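You operate a simulated robot arm through the tools that you are given. There is no shell and no other tool. Be economical: measure what you need, move in short steps, check, and stop when the job is done.

Carry out the task below with a simulated two-armed robot. There is one attempt and no reset: what you move stays moved.

## Task
On the packing table, fold the blue cloth in half.

Only the result counts: the job must be done as asked and must still hold three seconds after the hand-in. Knocking over, shifting, dropping, spilling or breaking anything else fails it. Flat cloth is picked up by pressing the open fingertips on it (5 to 10 N) and closing them slowly along it; thin cloth reads only 2 to 8 mm in the jaws.

## Robot
Two 7-joint arms with two-finger parallel grippers on one trunk, on a base that drives. Base frame: it is fixed to the floor where the robot stands at the start and does not move with it; the origin is under the middle of the robot, x ahead of it, y to its left, z up. Units: cm, degrees, N and s.
The left shoulder is at the start at [7, 17.7, 112], the right one opposite. Places, roughly: packing table [70, 140, 80]. Payload 3.43 kg a hand.
Tool frame (each hand has its own): the origin (TCP) lies between the finger pads and is the grasp point; the fingertips stand 3 cm ahead of it; z points along the fingers, y is the line along which they close. The gripper opens to 9.4 cm. The fingers are 2.8 cm wide and 1 cm thick; the gripper's body (5 by 9.6 cm) begins 5.5 cm behind the TCP.
Orientation is that of the tool frame in the base frame, as [roll, pitch, yaw] about the fixed x, y, z axes, in that order (R = Rz(yaw) Ry(pitch) Rx(roll)). With the fingers straight down and closing along the base's y, the tool's x points along the base's -x, its y along +y and its z along -z.

## Interface
- The arms move only by the tool move_arm. It takes "left_motion", "right_motion" or both (then of equal length, played together; a hand with none holds still); each is a list that holds one entry, the list of rows, each a list of 7 numbers: the shift along the tool's x, y, z in cm, then the turn, a rotation vector about the tool's x, y, z in degrees, then the opening in per cent of the stroke, from 0 (shut) to 100 (fully open). In form: [[[x, y, z, wx, wy, wz, gripper], ...]]. A call has 1 to 10 rows; each row is the pose to reach, as a shift and turn from the pose commanded when the call began, along the tool's axes at that moment. Each row takes 0.2 s and may step no farther than 5 cm and 8.6 degrees from the row before; otherwise, or with a gripper value out of range, the whole call is refused. Where a pose cannot be reached the arm comes as near as it can. A force on the tool above 40 N (or 10 N above the force at the start of the call, whichever is more), or a blocked arm, ends the call early, and 0.2 s more pass. The fingers move at their own pace (about 15.3 cm/s each) and stop on an object; they squeeze with about 25 N. The grip force told is the motor's: it shows also when the fingers shut on nothing. Time passes only in rows, and 0.2 s behind the last, so rows that repeat a pose let the fingers close. It gives the time, the measured TCP pose, the force on the tool (base axes), the opening and the grip force at its end, in the units of the frame above (readings bear some noise), with the torque about the TCP (base axes, N m) and any sound that the robot's microphone picked up.
- Cameras (640 x 400 px; columns grow to the right, rows downward): "scene" is now at [13.32, 1.19, 142.66]; the picture's right is [0.14, -0.99, 0.00], its down [-0.69, -0.10, -0.72] and it looks along [0.71, 0.10, -0.69] (base axes); focal length 286 px, centre (320, 200). "left" rides on the left gripper at [7.6, -1.4, -10.2] in its tool frame; the picture's right is [0.18, 0.98, 0.00], its down [-0.75, 0.14, -0.64] and it looks along [-0.63, 0.12, 0.77] (tool axes); focal length 243 px, centre (320, 200). "right" rides on the right gripper at [7.6, 1.4, -10.2] in its tool frame; the picture's right is [-0.18, 0.98, 0.00], its down [-0.75, -0.14, -0.64] and it looks along [-0.63, -0.12, 0.77] (tool axes); focal length 243 px, centre (320, 200). There is no depth. A picture from a camera that has moved, and an enlarged one, comes with that camera's place and axes in the base frame and with its lens.
- camera(camera): a new picture of that camera. The clock stands still meanwhile.
- lift_body(by): slides the trunk up (or, below 0, down) by that many cm; the arms and the scene camera ride with it, the base frame stays. It gives what a move gives, with no picture.
- steer(legs): drives the robot by 1 to 6 legs, each [ahead, turn to the left] in cm and degrees, along the robot's own axes; the way and the turn of a leg run together, so that a leg with both is an arc; at most 150 cm and 180 degrees a leg. The arms and the cameras ride along, it lands a little off, and it stops where it bumps. It gives what a move gives.
- head_to(pan, tilt): turns the head with the scene camera to pan (to the left, within 86 degrees either way) and tilt (down, from -29 to 69), counted from straight ahead of the robot. It gives what a move gives.
- zoom(camera, box): a new picture of the part [left, top, right, bottom] of that camera's present view, enlarged. The clock stands still meanwhile.
- close_job(): hands the job in; it is judged then, once.

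Go step by step. Nothing tells you exact positions but the pictures and the camera data: compare them with the known pose of the tool, close in by small moves and look again before you grip or let go. The budget is 120 turns and 92 pictures, counting those below and the enlarged ones. Unless the task says otherwise, let go and move clear before handing in, and close with one line.

The tools are called after "Call:" as name(argument=value, ...) on one line, values as JSON. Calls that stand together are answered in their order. move_arm: Moves the arms, as the interface text tells. Its arguments: {"type":"object","properties":{"left_motion":{"type":"array","items":{"type":"array","items":{"type":"array","items":{"type":"number"}}}},"right_motion":{"type":"array","items":{"type":"array","items":{"type":"array","items":{"type":"number"}}}}},"required":[]} The other tools are called the same way: lift_body (by) slides the trunk up or down; steer (legs) drives the base; head_to (pan, tilt) turns the head that bears the scene camera; camera (camera) takes a picture; zoom (camera, box) takes an enlarged picture of a part of a camera's view; close_job () hands the job in.

At the start:

```text
time: 0.0
left_eef_pos: [52.09, 27.08, 109.39]
left_tcp_rot: [180.0, -0.1, -179.9]
left_force: [-0.1, 0.6, 0.1]
left_wrist_torque: [-0.01, 0.0, 0.0]
left_opening: 9.38
left_grasp_force: 0.0
right_eef_pos: [55.51, -19.15, 107.75]
right_tcp_rot: [179.9, -0.1, 179.9]
right_force: [-0.4, 0.4, 0.7]
right_wrist_torque: [0.02, 0.0, -0.01]
right_opening: 9.41
right_grasp_force: 0.1
trunk travel left (down, up): [-70.0, 14.0]
robot x, y, heading: [-0.2, 0.16, 0.0]
head pan, tilt: [8.3, 44.0]
```

scene: 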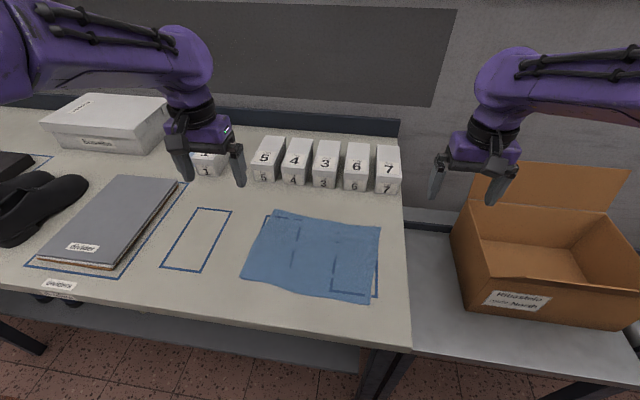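
right: 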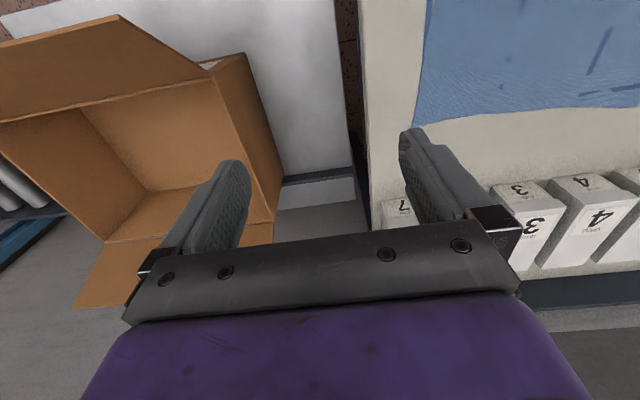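
left: 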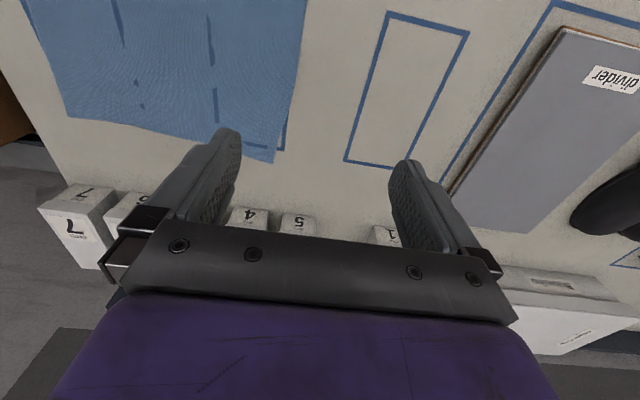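

I see a table straight ahead with a blue cloth at about [57, 7]. The packing table is listed at about [70, 140], though, so I'll look left before choosing a cloth.

Call:
head_to(pan=60, tilt=25)

Call:
camera(camera="scene")

```text
time: 1.2
left_eef_pos: [52.17, 27.03, 109.49]
left_tcp_rot: [179.9, 0.0, 180.0]
left_force: [-0.9, 0.3, -0.3]
left_wrist_torque: [0.0, 0.01, 0.01]
left_opening: 9.4
left_grasp_force: 0.1
right_eef_pos: [55.58, -19.16, 107.67]
right_tcp_rot: [180.0, 0.0, -180.0]
right_force: [-0.4, 0.2, -0.3]
right_wrist_torque: [0.01, 0.0, 0.04]
right_opening: 9.41
right_grasp_force: 0.1
trunk travel left (down, up): [-70.0, 14.0]
robot x, y, heading: [0.29, 0.3, -0.1]
head pan, tilt: [60.0, 25.0]
```

```text
88 pictures are left
camera scene: at [9.81, 7.98, 145.57], right [0.87, -0.5, 0.0], down [-0.21, -0.37, -0.91], along [0.45, 0.78, -0.42], focal length 286 px, centre (320, 200)
```

scene: 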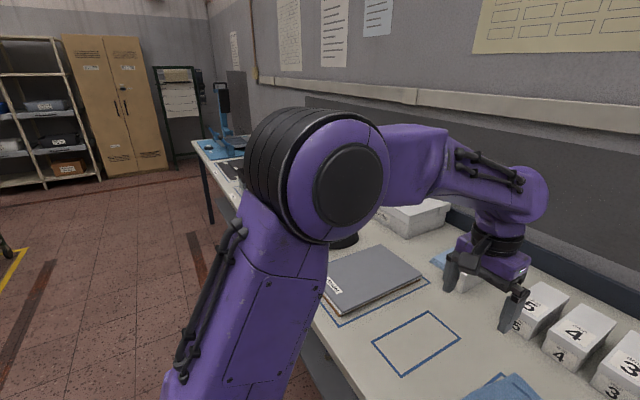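

The table seems to run far to the left, with blue things near its far end. I'll take a closer look at that end.

Call:
zoom(camera="scene", box=[170, 60, 290, 240])

Call:
head_to(pan=36, tilt=25)

Call:
camera(camera="scene")

```text
2.22 times, centred on (230, 150) of scene
camera zoom: at [9.81, 7.98, 145.57], right [0.87, -0.5, 0.0], down [-0.21, -0.37, -0.91], along [0.45, 0.78, -0.42], focal length 636 px, centre (520, 311)
```

zoom: 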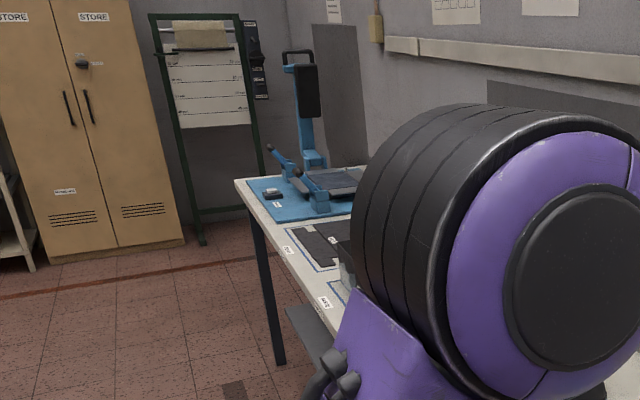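

```text
time: 2.1
left_eef_pos: [52.07, 26.98, 109.36]
left_tcp_rot: [-180.0, 0.0, -180.0]
left_force: [0.0, -0.1, -0.2]
left_wrist_torque: [0.02, 0.0, -0.01]
left_opening: 9.38
left_grasp_force: 0.1
right_eef_pos: [55.42, -19.12, 107.71]
right_tcp_rot: [180.0, 0.1, -180.0]
right_force: [-0.3, 0.5, -0.8]
right_wrist_torque: [-0.02, -0.03, 0.03]
right_opening: 9.4
right_grasp_force: 0.1
trunk travel left (down, up): [-70.0, 14.0]
robot x, y, heading: [0.28, 0.11, 0.1]
head pan, tilt: [36.0, 25.0]
```

```text
86 pictures are left
camera scene: at [12.63, 5.43, 145.57], right [0.59, -0.81, 0.0], down [-0.34, -0.25, -0.91], along [0.73, 0.53, -0.42], focal length 286 px, centre (320, 200)
```

scene: 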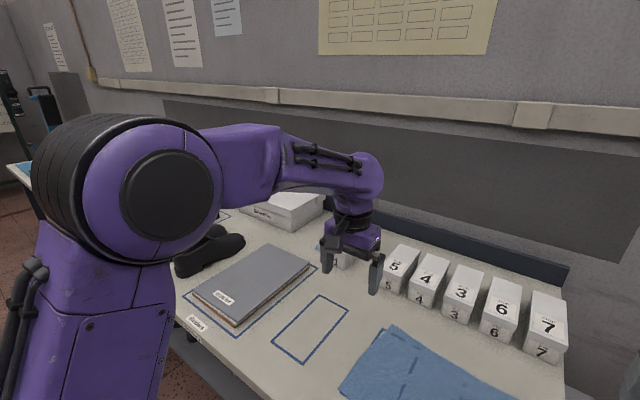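

It is one long table, from about y = -12 to 290, so the blue cloth in front of me is the one on the packing table. I'll point the head at it to measure it.

Call:
head_to(pan=5, tilt=58)

Call:
camera(camera="scene")

Call:
zoom(camera="scene", box=[200, 80, 440, 230])

```text
time: 3.1
left_eef_pos: [52.06, 27.02, 109.36]
left_tcp_rot: [180.0, 0.0, 180.0]
left_force: [-0.1, -0.8, -0.1]
left_wrist_torque: [-0.02, -0.04, -0.02]
left_opening: 9.39
left_grasp_force: 0.2
right_eef_pos: [55.44, -19.22, 107.83]
right_tcp_rot: [180.0, 0.0, 180.0]
right_force: [0.3, -1.3, -0.3]
right_wrist_torque: [0.0, -0.03, -0.02]
right_opening: 9.39
right_grasp_force: 0.1
trunk travel left (down, up): [-70.0, 14.0]
robot x, y, heading: [-0.01, 0.17, -0.1]
head pan, tilt: [5.0, 58.0]
```

```text
85 pictures are left
camera scene: at [12.06, 0.62, 140.81], right [0.09, -1.0, 0.0], down [-0.84, -0.07, -0.53], along [0.53, 0.05, -0.85], focal length 286 px, centre (320, 200)
```

scene: 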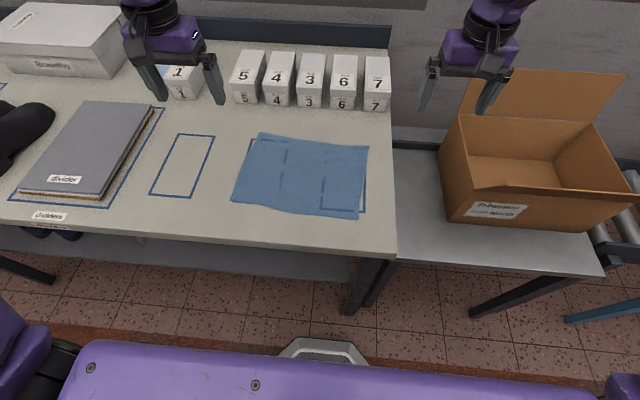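

```text
2.67 times, centred on (320, 155) of scene
camera zoom: at [12.06, 0.62, 140.81], right [0.09, -1.0, 0.0], down [-0.84, -0.07, -0.53], along [0.53, 0.05, -0.85], focal length 763 px, centre (320, 320)
```

zoom: 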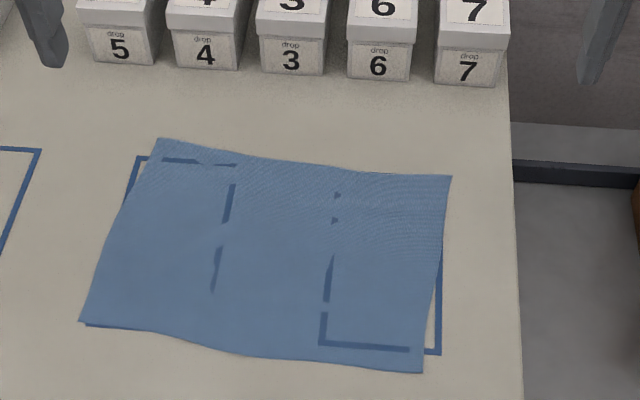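

The cloth is about 32 x 24 cm. Its corners are near FL [72, 23.8], FR [69, -8.5], NR [45.1, -5.6] and NL [47.5, 26.1]. I'll bring the near edge over to the far edge with both hands, and first drive a little ahead for reach while turning the grippers about 90° so they close along x.

Call:
steer(legs=[[5, 0]])

Call:
move_arm(left_motion=[[[0, 0, 0, 0, 0, 8.5, 60], [0, 0, 0, 0, 0, 17, 40], [0, 0, 0, 0, 0, 25.5, 40], [0, 0, 0, 0, 0, 34, 40], [0, 0, 0, 0, 0, 42.5, 40], [0, 0, 0, 0, 0, 51, 40], [0, 0, 0, 0, 0, 59.5, 40], [0, 0, 0, 0, 0, 68, 40], [0, 0, 0, 0, 0, 76.5, 40], [0, 0, 0, 0, 0, 85, 40]]], right_motion=[[[0, 0, 0, 0, 0, -8.5, 60], [0, 0, 0, 0, 0, -17, 40], [0, 0, 0, 0, 0, -25.5, 40], [0, 0, 0, 0, 0, -34, 40], [0, 0, 0, 0, 0, -42.5, 40], [0, 0, 0, 0, 0, -51, 40], [0, 0, 0, 0, 0, -59.5, 40], [0, 0, 0, 0, 0, -68, 40], [0, 0, 0, 0, 0, -76.5, 40], [0, 0, 0, 0, 0, -85, 40]]])

Call:
camera(camera="scene")

```text
time: 4.0
left_eef_pos: [56.22, 27.08, 109.8]
left_tcp_rot: [-180.0, 0.5, 180.0]
left_force: [-0.5, -0.8, 0.6]
left_wrist_torque: [0.0, -0.08, -0.01]
left_opening: 9.41
left_grasp_force: 0.1
right_eef_pos: [59.7, -19.11, 108.31]
right_tcp_rot: [-180.0, 0.5, -180.0]
right_force: [-1.4, -0.5, 0.4]
right_wrist_torque: [0.02, -0.09, 0.01]
right_opening: 9.39
right_grasp_force: 0.0
trunk travel left (down, up): [-70.0, 14.0]
robot x, y, heading: [5.22, -0.15, -0.1]
head pan, tilt: [5.0, 58.0]
```

```text
time: 6.2
left_eef_pos: [57.08, 27.18, 109.42]
left_tcp_rot: [-180.0, 0.0, 94.8]
left_force: [-0.6, 0.2, -0.5]
left_wrist_torque: [0.0, 0.03, 0.0]
left_opening: 3.77
left_grasp_force: 0.1
right_eef_pos: [60.46, -19.24, 107.73]
right_tcp_rot: [-179.8, -0.1, -94.8]
right_force: [0.3, 0.4, -0.3]
right_wrist_torque: [0.03, 0.01, -0.02]
right_opening: 3.77
right_grasp_force: 0.1
trunk travel left (down, up): [-70.0, 14.0]
robot x, y, heading: [5.03, -0.13, -0.1]
head pan, tilt: [5.0, 58.0]
```

```text
83 pictures are left
camera scene: at [17.0, 0.62, 140.81], right [0.09, -1.0, 0.0], down [-0.84, -0.07, -0.53], along [0.53, 0.05, -0.85], focal length 286 px, centre (320, 200)
```

scene: 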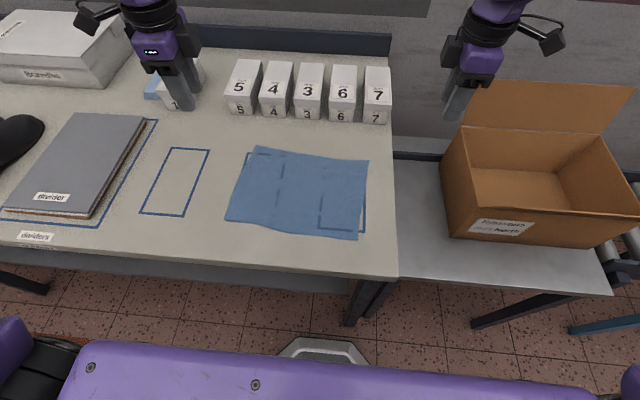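

The grippers now close nearly along x, with their cameras outward. I'll take both hands to hover about 7 cm above the near corners, at 30 % opening.

Call:
move_arm(left_motion=[[[-0.3, -0.93, 2.4, 0, 0, 1.1, 30], [-0.6, -1.86, 4.85, 0, 0, 2.2, 30], [-0.9, -2.8, 7.3, 0, 0, 3.3, 30], [-1.2, -3.7, 9.7, 0, 0, 4.4, 30], [-1.5, -4.6, 12.1, 0, 0, 5.5, 30], [-1.8, -5.6, 14.5, 0, 0, 6.6, 30], [-2.1, -6.5, 17, 0, 0, 7.7, 30], [-2.38, -7.42, 19.4, 0, 0, 8.8, 30]]], right_motion=[[[-1.75, 1.75, 2.2, 0, 0, 0, 30], [-3.5, 3.5, 4.4, 0, 0, 0, 30], [-5.25, 5.25, 6.6, 0, 0, 0, 30], [-7, 7, 8.9, 0, 0, 0, 30], [-8.75, 8.75, 11.1, 0, 0, 0, 30], [-10.5, 10.5, 13.3, 0, 0, 0, 30], [-12.25, 12.25, 15.5, 0, 0, 0, 30], [-14, 13.98, 17.7, 0, 0, 0, 30]]])

Call:
camera(camera="scene")

Call:
camera(camera="left")

Call:
camera(camera="right")

```text
time: 8.0
left_eef_pos: [49.78, 24.16, 90.07]
left_tcp_rot: [179.9, 0.0, 86.1]
left_force: [0.1, 0.5, -0.5]
left_wrist_torque: [0.01, 0.01, -0.01]
left_opening: 2.84
left_grasp_force: 0.1
right_eef_pos: [47.78, -3.94, 89.98]
right_tcp_rot: [-179.9, 0.0, -95.1]
right_force: [-0.2, 0.1, 0.0]
right_wrist_torque: [0.01, -0.01, -0.01]
right_opening: 2.82
right_grasp_force: 0.1
trunk travel left (down, up): [-70.0, 14.0]
robot x, y, heading: [5.12, 0.24, 0.1]
head pan, tilt: [5.0, 58.0]
```

```text
82 pictures are left
camera scene: at [17.07, 0.71, 140.8], right [0.09, -1.0, 0.0], down [-0.85, -0.07, -0.53], along [0.53, 0.05, -0.85], focal length 286 px, centre (320, 200)
```

scene: 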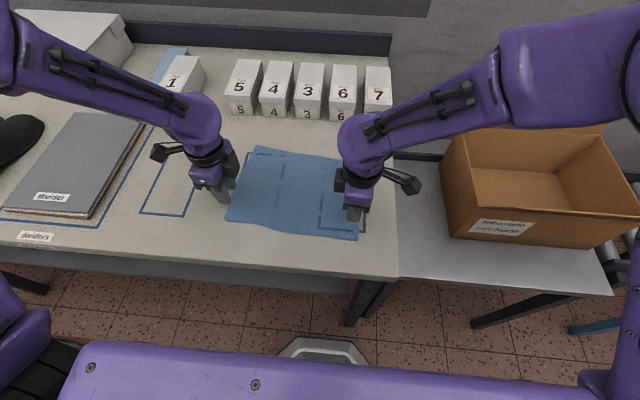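

```text
81 pictures are left
camera left: at [48.92, 31.72, 100.13], right [0.99, 0.12, 0.0], down [0.09, -0.76, 0.64], along [0.08, -0.64, -0.77], focal length 243 px, centre (320, 200)
```

left: 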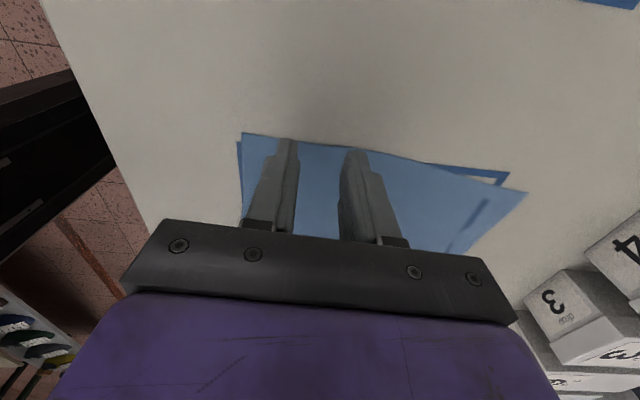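

```text
80 pictures are left
camera right: at [45.75, -11.38, 100.3], right [-0.96, 0.27, 0.0], down [0.21, 0.74, 0.64], along [0.17, 0.62, -0.77], focal length 243 px, centre (320, 200)
```

right: 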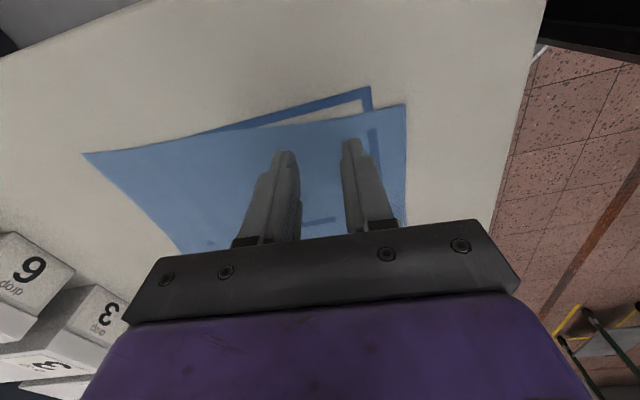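

Comparing the scene and hand cameras puts the cloth surface at about z = 84.6, which moves the near corners to about NL [44.6, 24.0] and NR [42.5, -5.0]. I'll shift both hands sideways to match and look again.

Call:
move_arm(left_motion=[[[-1.1, -1.3, 0, 0, 0, 0, 30], [-2.24, -2.65, 0, 0, 0, 0, 30]]], right_motion=[[[-0.1, 1.4, 0, 0, 0, 0, 30], [-0.21, 2.73, 0, 0, 0, 0, 30]]])

Call:
camera(camera="left")

Call:
camera(camera="right")

Call:
zoom(camera="scene", box=[180, 120, 420, 270])

```text
time: 8.6
left_eef_pos: [46.89, 22.02, 89.96]
left_tcp_rot: [179.9, 0.0, 86.1]
left_force: [0.0, 0.4, 0.0]
left_wrist_torque: [0.03, -0.03, 0.0]
left_opening: 2.81
left_grasp_force: 0.2
right_eef_pos: [44.92, -3.55, 89.89]
right_tcp_rot: [-179.9, 0.1, -95.0]
right_force: [0.1, 0.3, 0.2]
right_wrist_torque: [0.02, 0.0, 0.03]
right_opening: 2.81
right_grasp_force: 0.0
trunk travel left (down, up): [-70.0, 14.0]
robot x, y, heading: [5.16, -0.21, -0.2]
head pan, tilt: [5.0, 58.0]
```

```text
79 pictures are left
camera left: at [46.07, 29.59, 100.22], right [0.99, 0.12, 0.0], down [0.09, -0.76, 0.64], along [0.08, -0.64, -0.77], focal length 243 px, centre (320, 200)
```

left: 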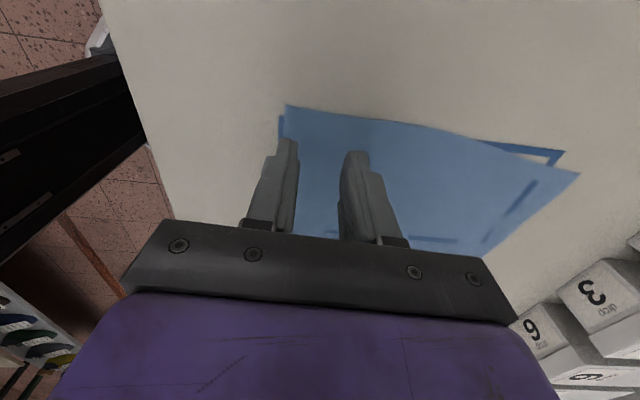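

```text
78 pictures are left
camera right: at [42.98, -11.03, 100.3], right [-0.96, 0.27, 0.0], down [0.2, 0.74, 0.64], along [0.17, 0.62, -0.77], focal length 243 px, centre (320, 200)
```

right: 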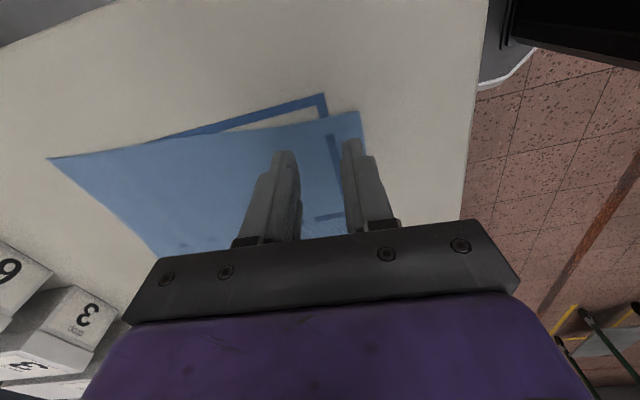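

```text
2.67 times, centred on (300, 195) of scene
camera zoom: at [16.92, 0.59, 140.81], right [0.09, -1.0, 0.0], down [-0.84, -0.07, -0.53], along [0.53, 0.05, -0.85], focal length 763 px, centre (373, 213)
```

zoom: 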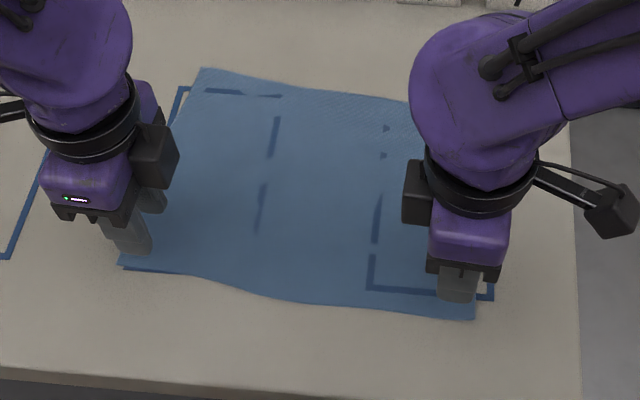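

The corner estimate is confirmed: NL comes out at [44.6, 24.1] with the surface near 84.7. I'll nudge both hands 0.5 cm inward so the outer fingers land on the cloth, then come down close to it.

Call:
move_arm(left_motion=[[[0, 0.5, 0, 0, 0, 0, 30], [0, 0.5, 0.9, 0, 0, 0, 30], [0, 0.5, 1.6, 0, 0, 0, 30], [0, 0.5, 2.0, 0, 0, 0, 30], [0, 0.5, 2.0, 0, 0, 0, 30]]], right_motion=[[[0, -0.5, 0, 0, 0, 0, 30], [0, -0.5, 0.9, 0, 0, 0, 30], [0, -0.5, 1.6, 0, 0, 0, 30], [0, -0.5, 2.0, 0, 0, 0, 30], [0, -0.5, 2.0, 0, 0, 0, 30]]])

Call:
zoom(camera="left", box=[200, 70, 440, 220])

Call:
zoom(camera="right", box=[200, 70, 440, 220])

```text
time: 9.8
left_eef_pos: [47.56, 21.96, 88.16]
left_tcp_rot: [179.8, 0.0, 86.2]
left_force: [1.4, 1.3, 13.0]
left_wrist_torque: [0.04, 0.23, -0.03]
left_opening: 2.73
left_grasp_force: 0.1
right_eef_pos: [45.43, -3.58, 88.08]
right_tcp_rot: [-179.8, 0.1, -95.0]
right_force: [-0.4, 0.6, 7.6]
right_wrist_torque: [-0.06, 0.11, 0.0]
right_opening: 2.83
right_grasp_force: 0.1
trunk travel left (down, up): [-70.0, 14.0]
robot x, y, heading: [4.85, 0.14, -0.0]
head pan, tilt: [5.0, 58.0]
```

```text
2.67 times, centred on (320, 145) of left
camera zoom: at [46.61, 29.55, 98.34], right [0.99, 0.12, 0.0], down [0.09, -0.76, 0.64], along [0.08, -0.64, -0.77], focal length 647 px, centre (320, 347)
```

zoom: 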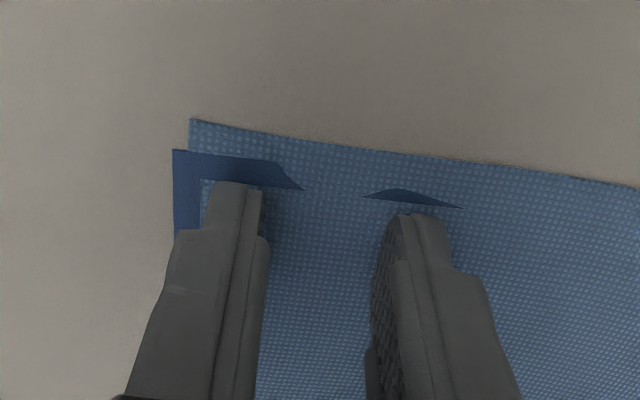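

```text
2.67 times, centred on (320, 145) of right
camera zoom: at [43.47, -11.06, 98.4], right [-0.96, 0.27, 0.0], down [0.2, 0.74, 0.64], along [0.18, 0.62, -0.77], focal length 647 px, centre (320, 347)
```

zoom: 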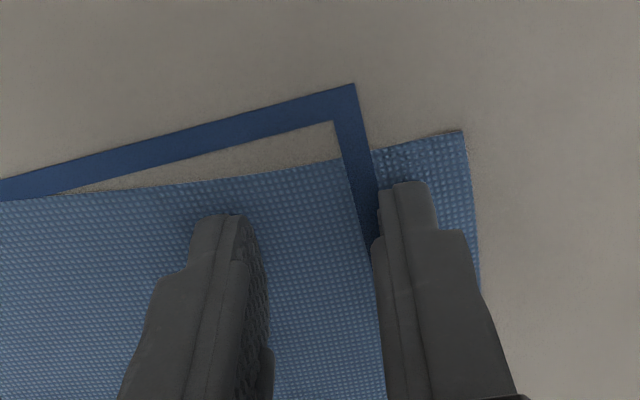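

Both hands are pressing the cloth, the left at 13 N and the right at 7.6 N, with all fingertips on it. I'll ease the left slightly and close both slowly.

Call:
move_arm(left_motion=[[[0, 0, -0.08, 0, 0, 0, 28], [0, 0, -0.08, 0, 0, 0, 25], [0, 0, -0.08, 0, 0, 0, 22], [0, 0, -0.08, 0, 0, 0, 19], [0, 0, -0.08, 0, 0, 0, 16], [0, 0, -0.08, 0, 0, 0, 13], [0, 0, -0.08, 0, 0, 0, 10], [0, 0, -0.08, 0, 0, 0, 6], [0, 0, -0.08, 0, 0, 0, 2], [0, 0, -0.08, 0, 0, 0, 0]]], right_motion=[[[0, 0, 0, 0, 0, 0, 28], [0, 0, 0, 0, 0, 0, 25], [0, 0, 0, 0, 0, 0, 22], [0, 0, 0, 0, 0, 0, 19], [0, 0, 0, 0, 0, 0, 16], [0, 0, 0, 0, 0, 0, 13], [0, 0, 0, 0, 0, 0, 10], [0, 0, 0, 0, 0, 0, 6], [0, 0, 0, 0, 0, 0, 2], [0, 0, 0, 0, 0, 0, 0]]])

Call:
zoom(camera="left", box=[200, 70, 440, 220])

Call:
zoom(camera="right", box=[200, 70, 440, 220])

```text
time: 12.0
left_eef_pos: [47.44, 22.0, 88.11]
left_tcp_rot: [179.8, 0.0, 86.2]
left_force: [0.2, -1.1, 0.7]
left_wrist_torque: [-0.02, -0.02, -0.03]
left_opening: 0.18
left_grasp_force: 25.2
right_eef_pos: [45.36, -3.51, 88.12]
right_tcp_rot: [-179.8, 0.0, -95.0]
right_force: [-0.4, 0.1, 21.6]
right_wrist_torque: [-0.15, 0.09, -0.01]
right_opening: 0.2
right_grasp_force: 24.8
trunk travel left (down, up): [-70.0, 14.0]
robot x, y, heading: [5.39, 0.16, 0.1]
head pan, tilt: [5.0, 58.0]
```

```text
2.67 times, centred on (320, 145) of left
camera zoom: at [46.5, 29.62, 98.36], right [0.99, 0.12, 0.0], down [0.09, -0.76, 0.64], along [0.08, -0.64, -0.77], focal length 647 px, centre (320, 347)
```

zoom: 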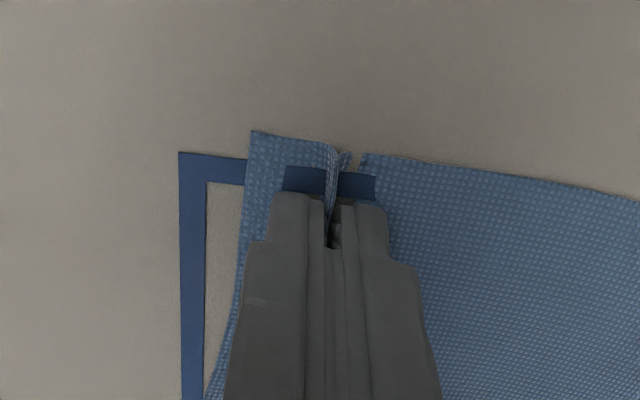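

```text
2.67 times, centred on (320, 145) of right
camera zoom: at [43.39, -11.01, 98.4], right [-0.96, 0.27, 0.0], down [0.2, 0.74, 0.64], along [0.18, 0.62, -0.77], focal length 647 px, centre (320, 347)
```

zoom: 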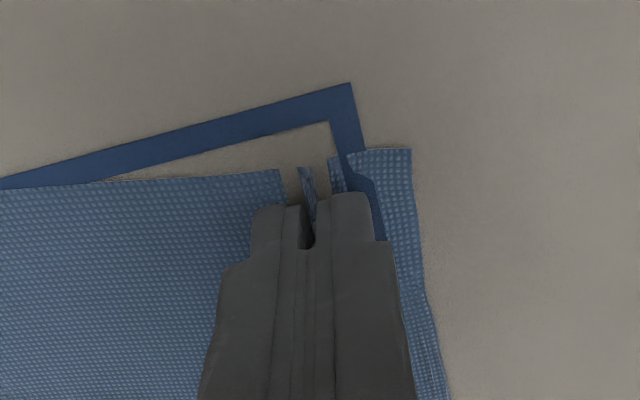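

Both pinches hold the cloth at about 2 mm, but they leave a 1.7 cm flap between the pinch and the edge that would turn back as a hem. I'll open, rise a little and look, so I can grip closer to the edge.

Call:
move_arm(left_motion=[[[0, 0, 0, 0, 0, 0, 15], [0, 0, 0, 0, 0, 0, 30], [0, 0, -1, 0, 0, 0, 30], [0, 0, -2, 0, 0, 0, 30]]], right_motion=[[[0, 0, 0, 0, 0, 0, 15], [0, 0, 0, 0, 0, 0, 30], [0, 0, -1, 0, 0, 0, 30], [0, 0, -2, 0, 0, 0, 30]]])

Call:
zoom(camera="left", box=[200, 70, 440, 220])

Call:
zoom(camera="right", box=[200, 70, 440, 220])

```text
time: 13.0
left_eef_pos: [47.4, 21.87, 90.26]
left_tcp_rot: [180.0, 0.0, 86.2]
left_force: [-0.1, -0.1, -0.4]
left_wrist_torque: [0.0, -0.03, 0.0]
left_opening: 2.8
left_grasp_force: 0.1
right_eef_pos: [45.41, -3.46, 90.16]
right_tcp_rot: [180.0, 0.0, -95.0]
right_force: [-1.2, -0.1, 0.1]
right_wrist_torque: [0.01, 0.0, 0.01]
right_opening: 2.84
right_grasp_force: 0.0
trunk travel left (down, up): [-70.0, 14.0]
robot x, y, heading: [5.03, -0.01, -0.1]
head pan, tilt: [5.0, 58.0]
```

```text
2.67 times, centred on (320, 145) of left
camera zoom: at [46.55, 29.61, 100.34], right [0.99, 0.12, 0.0], down [0.09, -0.76, 0.64], along [0.08, -0.64, -0.77], focal length 647 px, centre (320, 347)
```

zoom: 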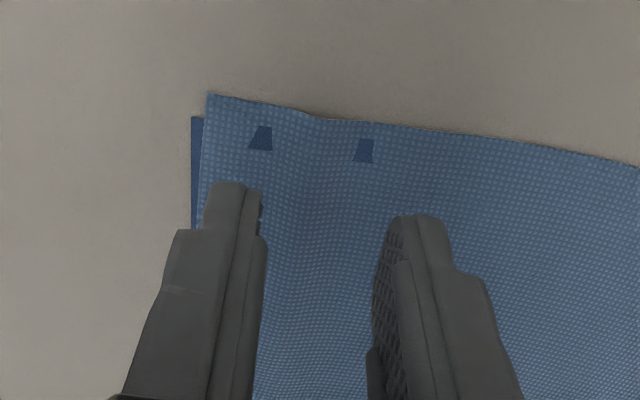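

```text
2.67 times, centred on (320, 145) of right
camera zoom: at [43.38, -11.02, 100.3], right [-0.96, 0.27, 0.0], down [0.21, 0.74, 0.64], along [0.17, 0.62, -0.77], focal length 647 px, centre (320, 347)
```

zoom: 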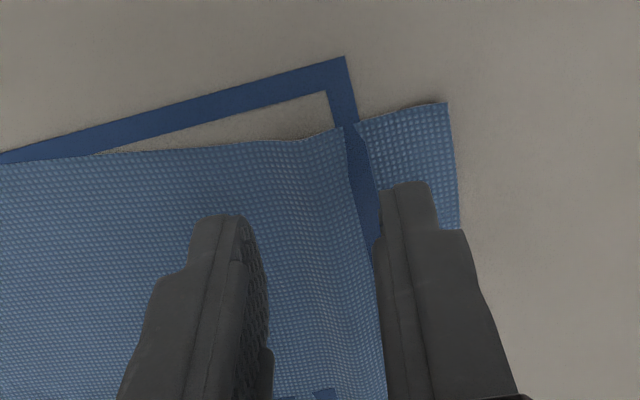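

The cloth springs back nearly flat, with the left edge at about x = 44.5 and the right edge at about 42.0. I'll shift outward so the outer fingers straddle the edge, press and close again.

Call:
move_arm(left_motion=[[[0, -1.0, 0, 0, 0, 0, 30], [0, -1.0, 1.0, 0, 0, 0, 30], [0, -1.0, 1.6, 0, 0, 0, 30], [0, -1.0, 2.0, 0, 0, 0, 30], [0, -1.0, 2.0, 0, 0, 0, 30]]], right_motion=[[[0, 1.4, 0, 0, 0, 0, 30], [0, 1.4, 1.0, 0, 0, 0, 30], [0, 1.4, 1.6, 0, 0, 0, 30], [0, 1.4, 2.0, 0, 0, 0, 30], [0, 1.4, 2.0, 0, 0, 0, 30]]])

Call:
zoom(camera="left", box=[200, 70, 440, 220])

Call:
zoom(camera="right", box=[200, 70, 440, 220])

```text
time: 14.2
left_eef_pos: [46.47, 22.08, 88.07]
left_tcp_rot: [179.9, 0.0, 86.2]
left_force: [0.2, -0.3, 3.1]
left_wrist_torque: [0.04, 0.0, -0.03]
left_opening: 2.81
left_grasp_force: 0.1
right_eef_pos: [44.11, -3.48, 88.13]
right_tcp_rot: [-179.8, -0.1, -95.0]
right_force: [0.8, 0.9, 6.1]
right_wrist_torque: [0.01, 0.06, 0.03]
right_opening: 2.78
right_grasp_force: 0.1
trunk travel left (down, up): [-70.0, 14.0]
robot x, y, heading: [4.53, 0.1, 0.1]
head pan, tilt: [5.0, 58.0]
```

```text
2.67 times, centred on (320, 145) of left
camera zoom: at [45.68, 29.68, 98.34], right [0.99, 0.12, 0.0], down [0.09, -0.76, 0.64], along [0.08, -0.64, -0.77], focal length 647 px, centre (320, 347)
```

zoom: 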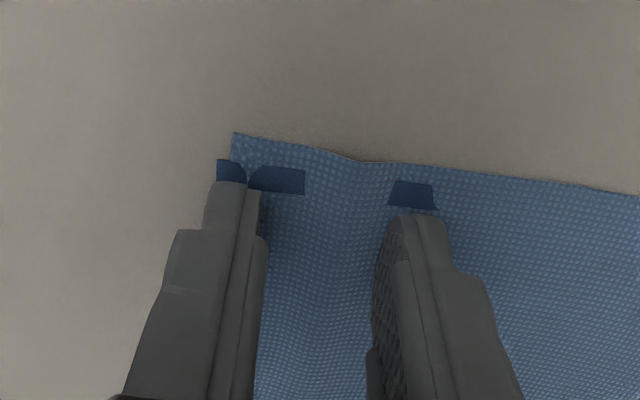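

```text
2.67 times, centred on (320, 145) of right
camera zoom: at [42.06, -10.97, 98.41], right [-0.96, 0.27, 0.0], down [0.2, 0.74, 0.64], along [0.17, 0.62, -0.77], focal length 647 px, centre (320, 347)
```

zoom: 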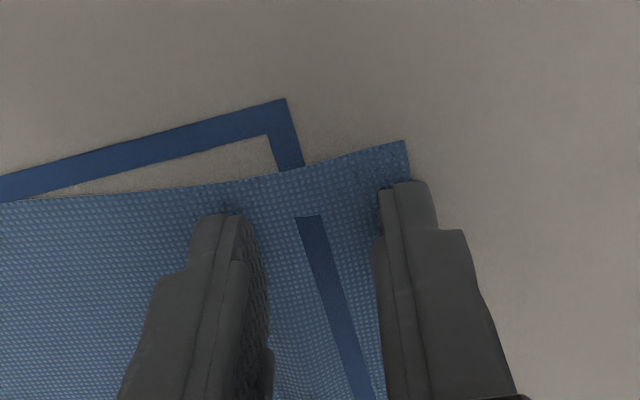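

Both outer fingers straddle the edge and the pressing forces are 3 N left and 6 N right. I'll press the left a touch more and close slowly.

Call:
move_arm(left_motion=[[[0, 0, 0.08, 0, 0, 0, 28], [0, 0, 0.08, 0, 0, 0, 25], [0, 0, 0.08, 0, 0, 0, 22], [0, 0, 0.08, 0, 0, 0, 19], [0, 0, 0.08, 0, 0, 0, 16], [0, 0, 0.08, 0, 0, 0, 13], [0, 0, 0.08, 0, 0, 0, 10], [0, 0, 0.08, 0, 0, 0, 6], [0, 0, 0.08, 0, 0, 0, 2], [0, 0, 0.05, 0, 0, 0, 0]]], right_motion=[[[0, 0, 0, 0, 0, 0, 28], [0, 0, 0, 0, 0, 0, 25], [0, 0, 0, 0, 0, 0, 22], [0, 0, 0, 0, 0, 0, 19], [0, 0, 0, 0, 0, 0, 16], [0, 0, 0, 0, 0, 0, 13], [0, 0, 0, 0, 0, 0, 10], [0, 0, 0, 0, 0, 0, 6], [0, 0, 0, 0, 0, 0, 2], [0, 0, 0, 0, 0, 0, 0]]])

Call:
zoom(camera="left", box=[200, 70, 440, 220])

Call:
zoom(camera="right", box=[200, 70, 440, 220])

```text
time: 16.4
left_eef_pos: [46.51, 22.06, 88.1]
left_tcp_rot: [179.9, -0.1, 86.2]
left_force: [-0.8, -1.8, 12.9]
left_wrist_torque: [-0.03, 0.03, -0.02]
left_opening: 0.18
left_grasp_force: 24.7
right_eef_pos: [44.0, -3.6, 88.17]
right_tcp_rot: [-179.7, 0.1, -95.0]
right_force: [-1.1, 0.1, 1.4]
right_wrist_torque: [-0.03, 0.01, -0.02]
right_opening: 0.17
right_grasp_force: 24.5
trunk travel left (down, up): [-70.0, 14.0]
robot x, y, heading: [4.92, -0.05, 0.0]
head pan, tilt: [5.0, 58.0]
```

```text
2.67 times, centred on (320, 145) of left
camera zoom: at [45.58, 29.61, 98.34], right [0.99, 0.12, 0.0], down [0.09, -0.76, 0.64], along [0.08, -0.64, -0.77], focal length 647 px, centre (320, 347)
```

zoom: 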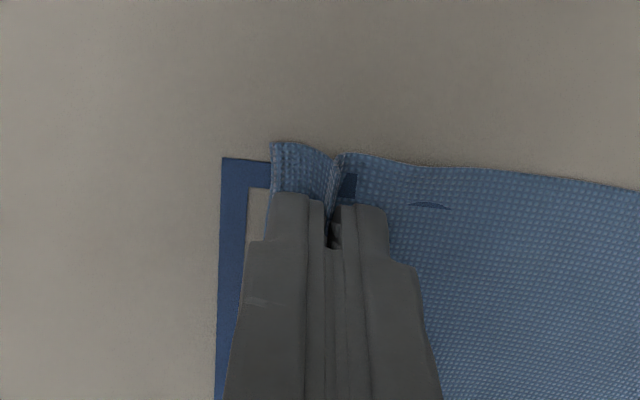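

```text
2.67 times, centred on (320, 145) of right
camera zoom: at [41.96, -11.06, 98.41], right [-0.96, 0.27, 0.0], down [0.2, 0.74, 0.64], along [0.17, 0.62, -0.77], focal length 647 px, centre (320, 347)
```

zoom: 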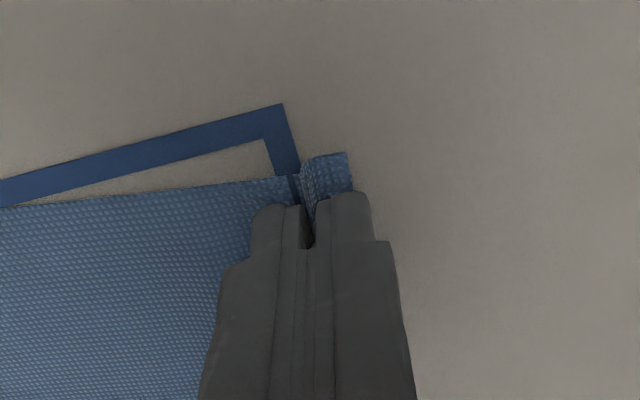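

The pinches now sit about 1 cm from the edge and hold. I'll carry both hands up the first half of the arc toward the far edge.

Call:
move_arm(left_motion=[[[0, 0.12, -1.4, 0, 0, 0, 0], [-0.02, 0.48, -2.8, 0, 0, 0, 0], [-0.05, 1.07, -4.1, 0, 0, 0, 0], [-0.08, 1.88, -5.3, 0, 0, 0, 0], [-0.12, 2.89, -6.4, 0, 0, 0, 0], [-0.17, 4.06, -7.3, 0, 0, 0, 0], [-0.23, 5.38, -8.0, 0, 0, 0, 0], [-0.29, 6.81, -8.6, 0, 0, 0, 0], [-0.36, 8.31, -8.9, 0, 0, 0, 0], [-0.42, 9.85, -9, 0, 0, 0, 0]]], right_motion=[[[0, -0.12, -1.4, 0, 0, 0, 0], [0.02, -0.49, -2.8, 0, 0, 0, 0], [0.04, -1.09, -4.1, 0, 0, 0, 0], [0.07, -1.9, -5.3, 0, 0, 0, 0], [0.11, -2.92, -6.4, 0, 0, 0, 0], [0.16, -4.11, -7.3, 0, 0, 0, 0], [0.21, -5.44, -8.0, 0, 0, 0, 0], [0.26, -6.89, -8.6, 0, 0, 0, 0], [0.32, -8.41, -8.9, 0, 0, 0, 0], [0.38, -9.97, -9, 0, 0, 0, 0]]])

Call:
camera(camera="scene")

Call:
camera(camera="left")

Call:
camera(camera="right")

```text
time: 18.6
left_eef_pos: [56.49, 20.99, 97.07]
left_tcp_rot: [-179.9, 0.0, 86.3]
left_force: [0.6, 0.6, 0.5]
left_wrist_torque: [0.0, 0.05, 0.01]
left_opening: 0.17
left_grasp_force: 24.9
right_eef_pos: [54.22, -4.72, 96.95]
right_tcp_rot: [-179.9, 0.0, -95.0]
right_force: [0.2, 0.6, -0.5]
right_wrist_torque: [0.03, 0.02, -0.03]
right_opening: 0.17
right_grasp_force: 25.5
trunk travel left (down, up): [-70.0, 14.0]
robot x, y, heading: [5.15, 0.02, 0.1]
head pan, tilt: [5.0, 58.0]
```

```text
66 pictures are left
camera scene: at [17.16, 0.6, 140.79], right [0.09, -1.0, 0.0], down [-0.85, -0.07, -0.53], along [0.53, 0.05, -0.85], focal length 286 px, centre (320, 200)
```

scene: 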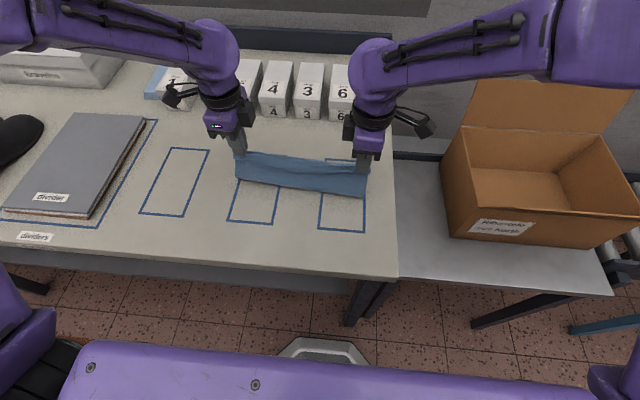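

```text
65 pictures are left
camera left: at [55.63, 28.56, 107.21], right [0.99, 0.12, 0.0], down [0.09, -0.76, 0.64], along [0.08, -0.64, -0.77], focal length 243 px, centre (320, 200)
```

left: 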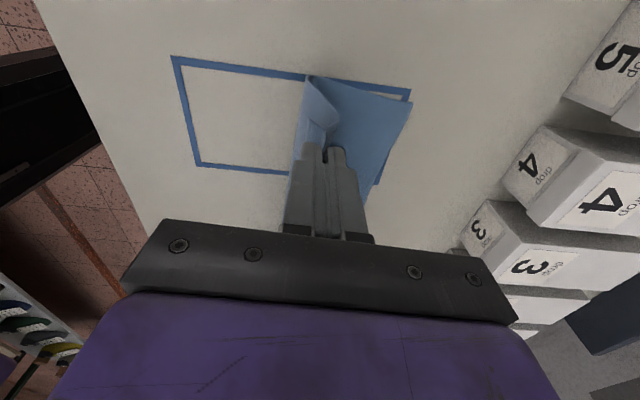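

```text
64 pictures are left
camera right: at [52.17, -12.24, 107.28], right [-0.96, 0.27, 0.0], down [0.21, 0.74, 0.64], along [0.17, 0.62, -0.77], focal length 243 px, centre (320, 200)
```

right: 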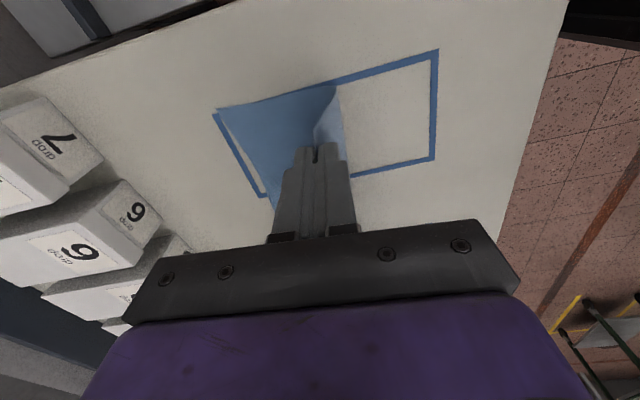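

The fold is forming well, though the far-left corner may have slid back to about x = 64.5. I'll bring the hands most of the way down, stop short of the far edge and look.

Call:
move_arm(left_motion=[[[-0.07, 1.5, 0.1, 0, 0, 0, 0], [-0.13, 3.0, 0.45, 0, 0, 0, 0], [-0.2, 4.4, 1.0, 0, 0, 0, 0], [-0.25, 5.7, 1.75, 0, 0, 0, 0], [-0.3, 6.8, 2.8, 0, 0, 0, 0], [-0.33, 7.5, 4.0, 0, 0, 0, 0], [-0.35, 7.9, 5.2, 0, 0, 0, 0], [-0.35, 7.9, 5.2, 0, 0, 0, 0]]], right_motion=[[[0.07, -1.5, 0.1, 0, 0, 0, 0], [0.13, -3.0, 0.45, 0, 0, 0, 0], [0.18, -4.4, 1.0, 0, 0, 0, 0], [0.23, -5.7, 1.75, 0, 0, 0, 0], [0.27, -6.8, 2.8, 0, 0, 0, 0], [0.29, -7.5, 4.0, 0, 0, 0, 0], [0.3, -7.9, 5.2, 0, 0, 0, 0], [0.3, -7.9, 5.2, 0, 0, 0, 0]]])

Call:
zoom(camera="scene", box=[180, 90, 420, 240])

Call:
camera(camera="left")

Call:
camera(camera="right")

```text
time: 20.4
left_eef_pos: [64.21, 20.19, 91.88]
left_tcp_rot: [179.9, 0.1, 86.1]
left_force: [-0.8, -0.6, -0.4]
left_wrist_torque: [0.0, 0.01, -0.06]
left_opening: 0.19
left_grasp_force: 25.0
right_eef_pos: [61.88, -5.68, 91.89]
right_tcp_rot: [-179.9, 0.0, -95.1]
right_force: [-0.3, 0.2, -0.1]
right_wrist_torque: [0.0, 0.02, -0.01]
right_opening: 0.2
right_grasp_force: 25.1
trunk travel left (down, up): [-70.0, 14.0]
robot x, y, heading: [4.62, 0.13, -0.1]
head pan, tilt: [5.0, 58.0]
```

```text
2.67 times, centred on (300, 165) of scene
camera zoom: at [16.95, 0.61, 140.81], right [0.09, -1.0, 0.0], down [-0.84, -0.07, -0.53], along [0.53, 0.05, -0.85], focal length 763 px, centre (373, 293)
```

zoom: 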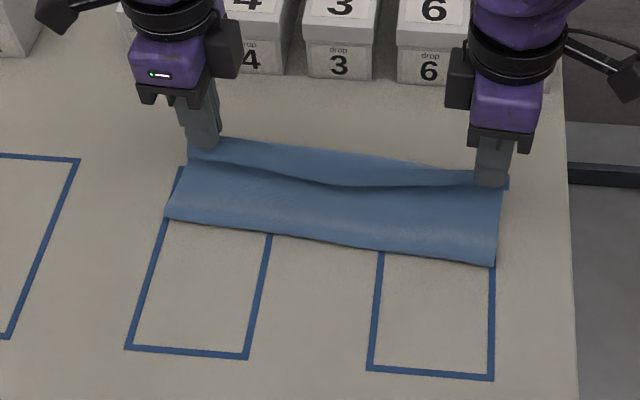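

```text
62 pictures are left
camera left: at [63.3, 27.7, 102.15], right [0.99, 0.12, 0.0], down [0.09, -0.76, 0.64], along [0.08, -0.64, -0.77], focal length 243 px, centre (320, 200)
```

left: 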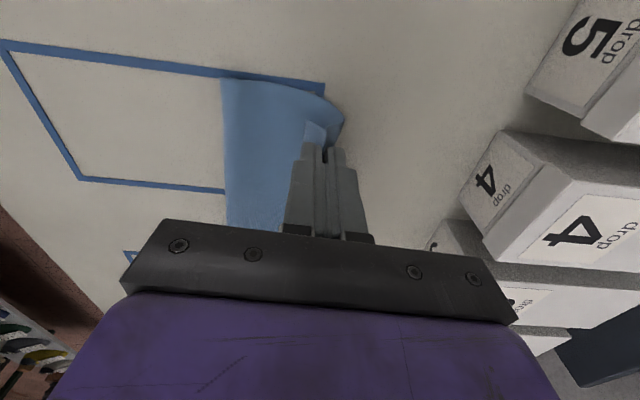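

```text
61 pictures are left
camera right: at [59.89, -13.17, 102.17], right [-0.96, 0.27, 0.0], down [0.2, 0.74, 0.64], along [0.17, 0.62, -0.77], focal length 243 px, centre (320, 200)
```

right: 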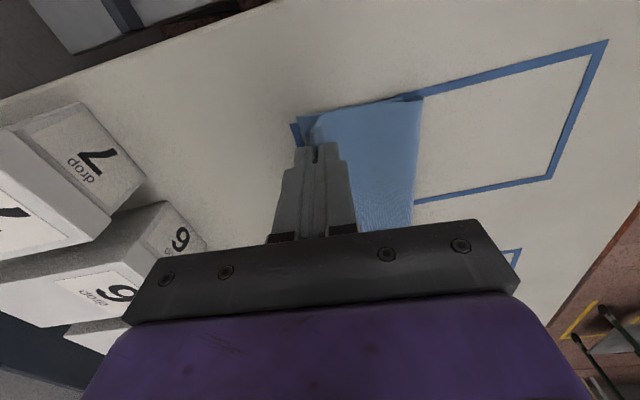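

The fold line is at about x = 57.5, and the bottom layer's far edge is hidden under the hands. I'll zoom in on both corners.

Call:
zoom(camera="left", box=[240, 50, 400, 150])

Call:
zoom(camera="right", box=[240, 70, 400, 170])

```text
4.00 times, centred on (320, 100) of left
camera zoom: at [63.3, 27.7, 102.15], right [0.99, 0.12, 0.0], down [0.09, -0.76, 0.64], along [0.08, -0.64, -0.77], focal length 970 px, centre (320, 600)
```

zoom: 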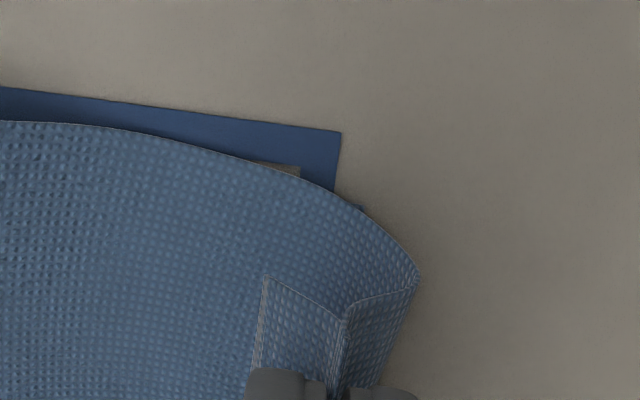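

```text
4.00 times, centred on (320, 120) of right
camera zoom: at [59.89, -13.17, 102.17], right [-0.96, 0.27, 0.0], down [0.2, 0.74, 0.64], along [0.17, 0.62, -0.77], focal length 970 px, centre (320, 520)
```

zoom: 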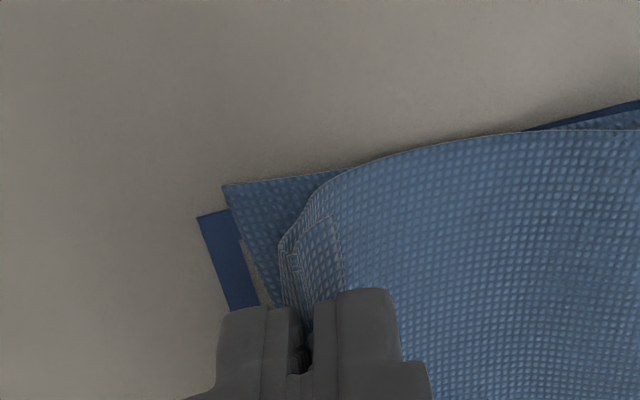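

As expected, about 1 cm of the edge hangs back from the pinch. The bottom layer's far corners are at about [64.7, 22.3] and [63.3, -7.3]. I'll lower a bit, pull back slightly and release from about 1.5 cm up so the edge can spring straight.

Call:
move_arm(left_motion=[[[0, -0.4, 0.8, 0, 0, 0, 0], [0, -0.8, 1.6, 0, 0, 0, 0], [0, -1.2, 2.2, 0, 0, 0, 0], [0, -1.2, 2.2, 0, 0, 0, 0], [0, -1.2, 2.2, 0, 0, 0, 20], [0, -1.2, 2.2, 0, 0, 0, 30], [0, -1.2, 2.2, 0, 0, 0, 30]]], right_motion=[[[0, 0.15, 0.8, 0, 0, 0, 0], [0, 0.3, 1.6, 0, 0, 0, 0], [0, 0.5, 2.2, 0, 0, 0, 0], [0, 0.5, 2.2, 0, 0, 0, 0], [0, 0.5, 2.2, 0, 0, 0, 20], [0, 0.5, 2.2, 0, 0, 0, 30], [0, 0.5, 2.2, 0, 0, 0, 30]]])

Call:
zoom(camera="scene", box=[180, 90, 420, 240])

Call:
zoom(camera="left", box=[200, 30, 440, 180])

Call:
zoom(camera="right", box=[200, 50, 440, 200])

```text
time: 22.0
left_eef_pos: [63.01, 20.14, 89.66]
left_tcp_rot: [179.8, 0.0, 86.1]
left_force: [0.2, -0.1, 0.2]
left_wrist_torque: [0.02, -0.02, -0.02]
left_opening: 2.82
left_grasp_force: 0.0
right_eef_pos: [61.5, -5.65, 89.73]
right_tcp_rot: [-179.9, 0.1, -95.1]
right_force: [0.4, -0.4, 0.1]
right_wrist_torque: [0.0, 0.02, 0.03]
right_opening: 2.8
right_grasp_force: 0.1
trunk travel left (down, up): [-70.0, 14.0]
robot x, y, heading: [4.81, 0.27, 0.2]
head pan, tilt: [5.0, 58.0]
```

```text
2.67 times, centred on (300, 165) of scene
camera zoom: at [17.02, 0.61, 140.8], right [0.09, -1.0, 0.0], down [-0.84, -0.07, -0.53], along [0.53, 0.05, -0.85], focal length 763 px, centre (373, 293)
```

zoom: 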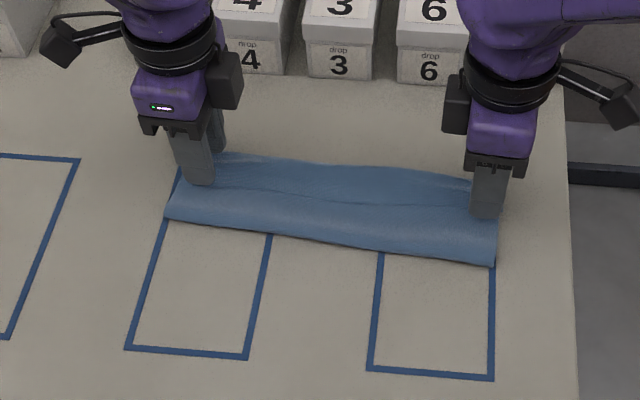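

```text
2.67 times, centred on (320, 105) of left
camera zoom: at [62.14, 27.79, 99.91], right [0.99, 0.12, 0.0], down [0.09, -0.76, 0.64], along [0.08, -0.64, -0.77], focal length 647 px, centre (320, 453)
```

zoom: 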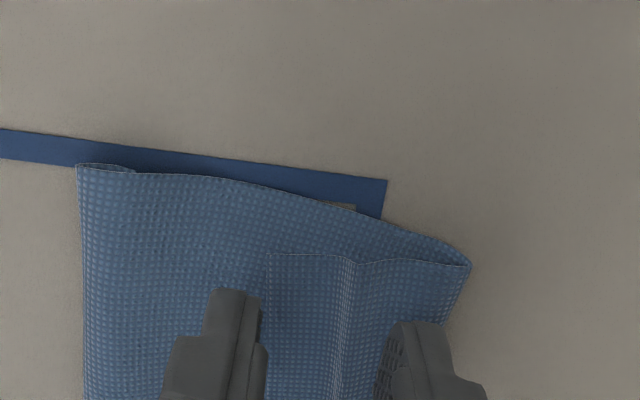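

```text
2.67 times, centred on (320, 125) of right
camera zoom: at [59.4, -13.13, 99.97], right [-0.96, 0.27, 0.0], down [0.21, 0.74, 0.64], along [0.17, 0.62, -0.77], focal length 647 px, centre (320, 400)
```

zoom: 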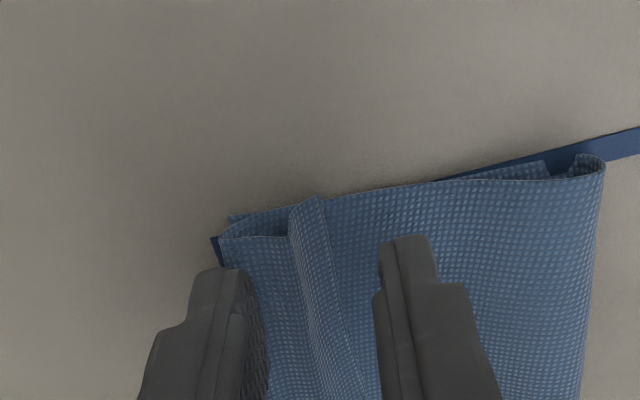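

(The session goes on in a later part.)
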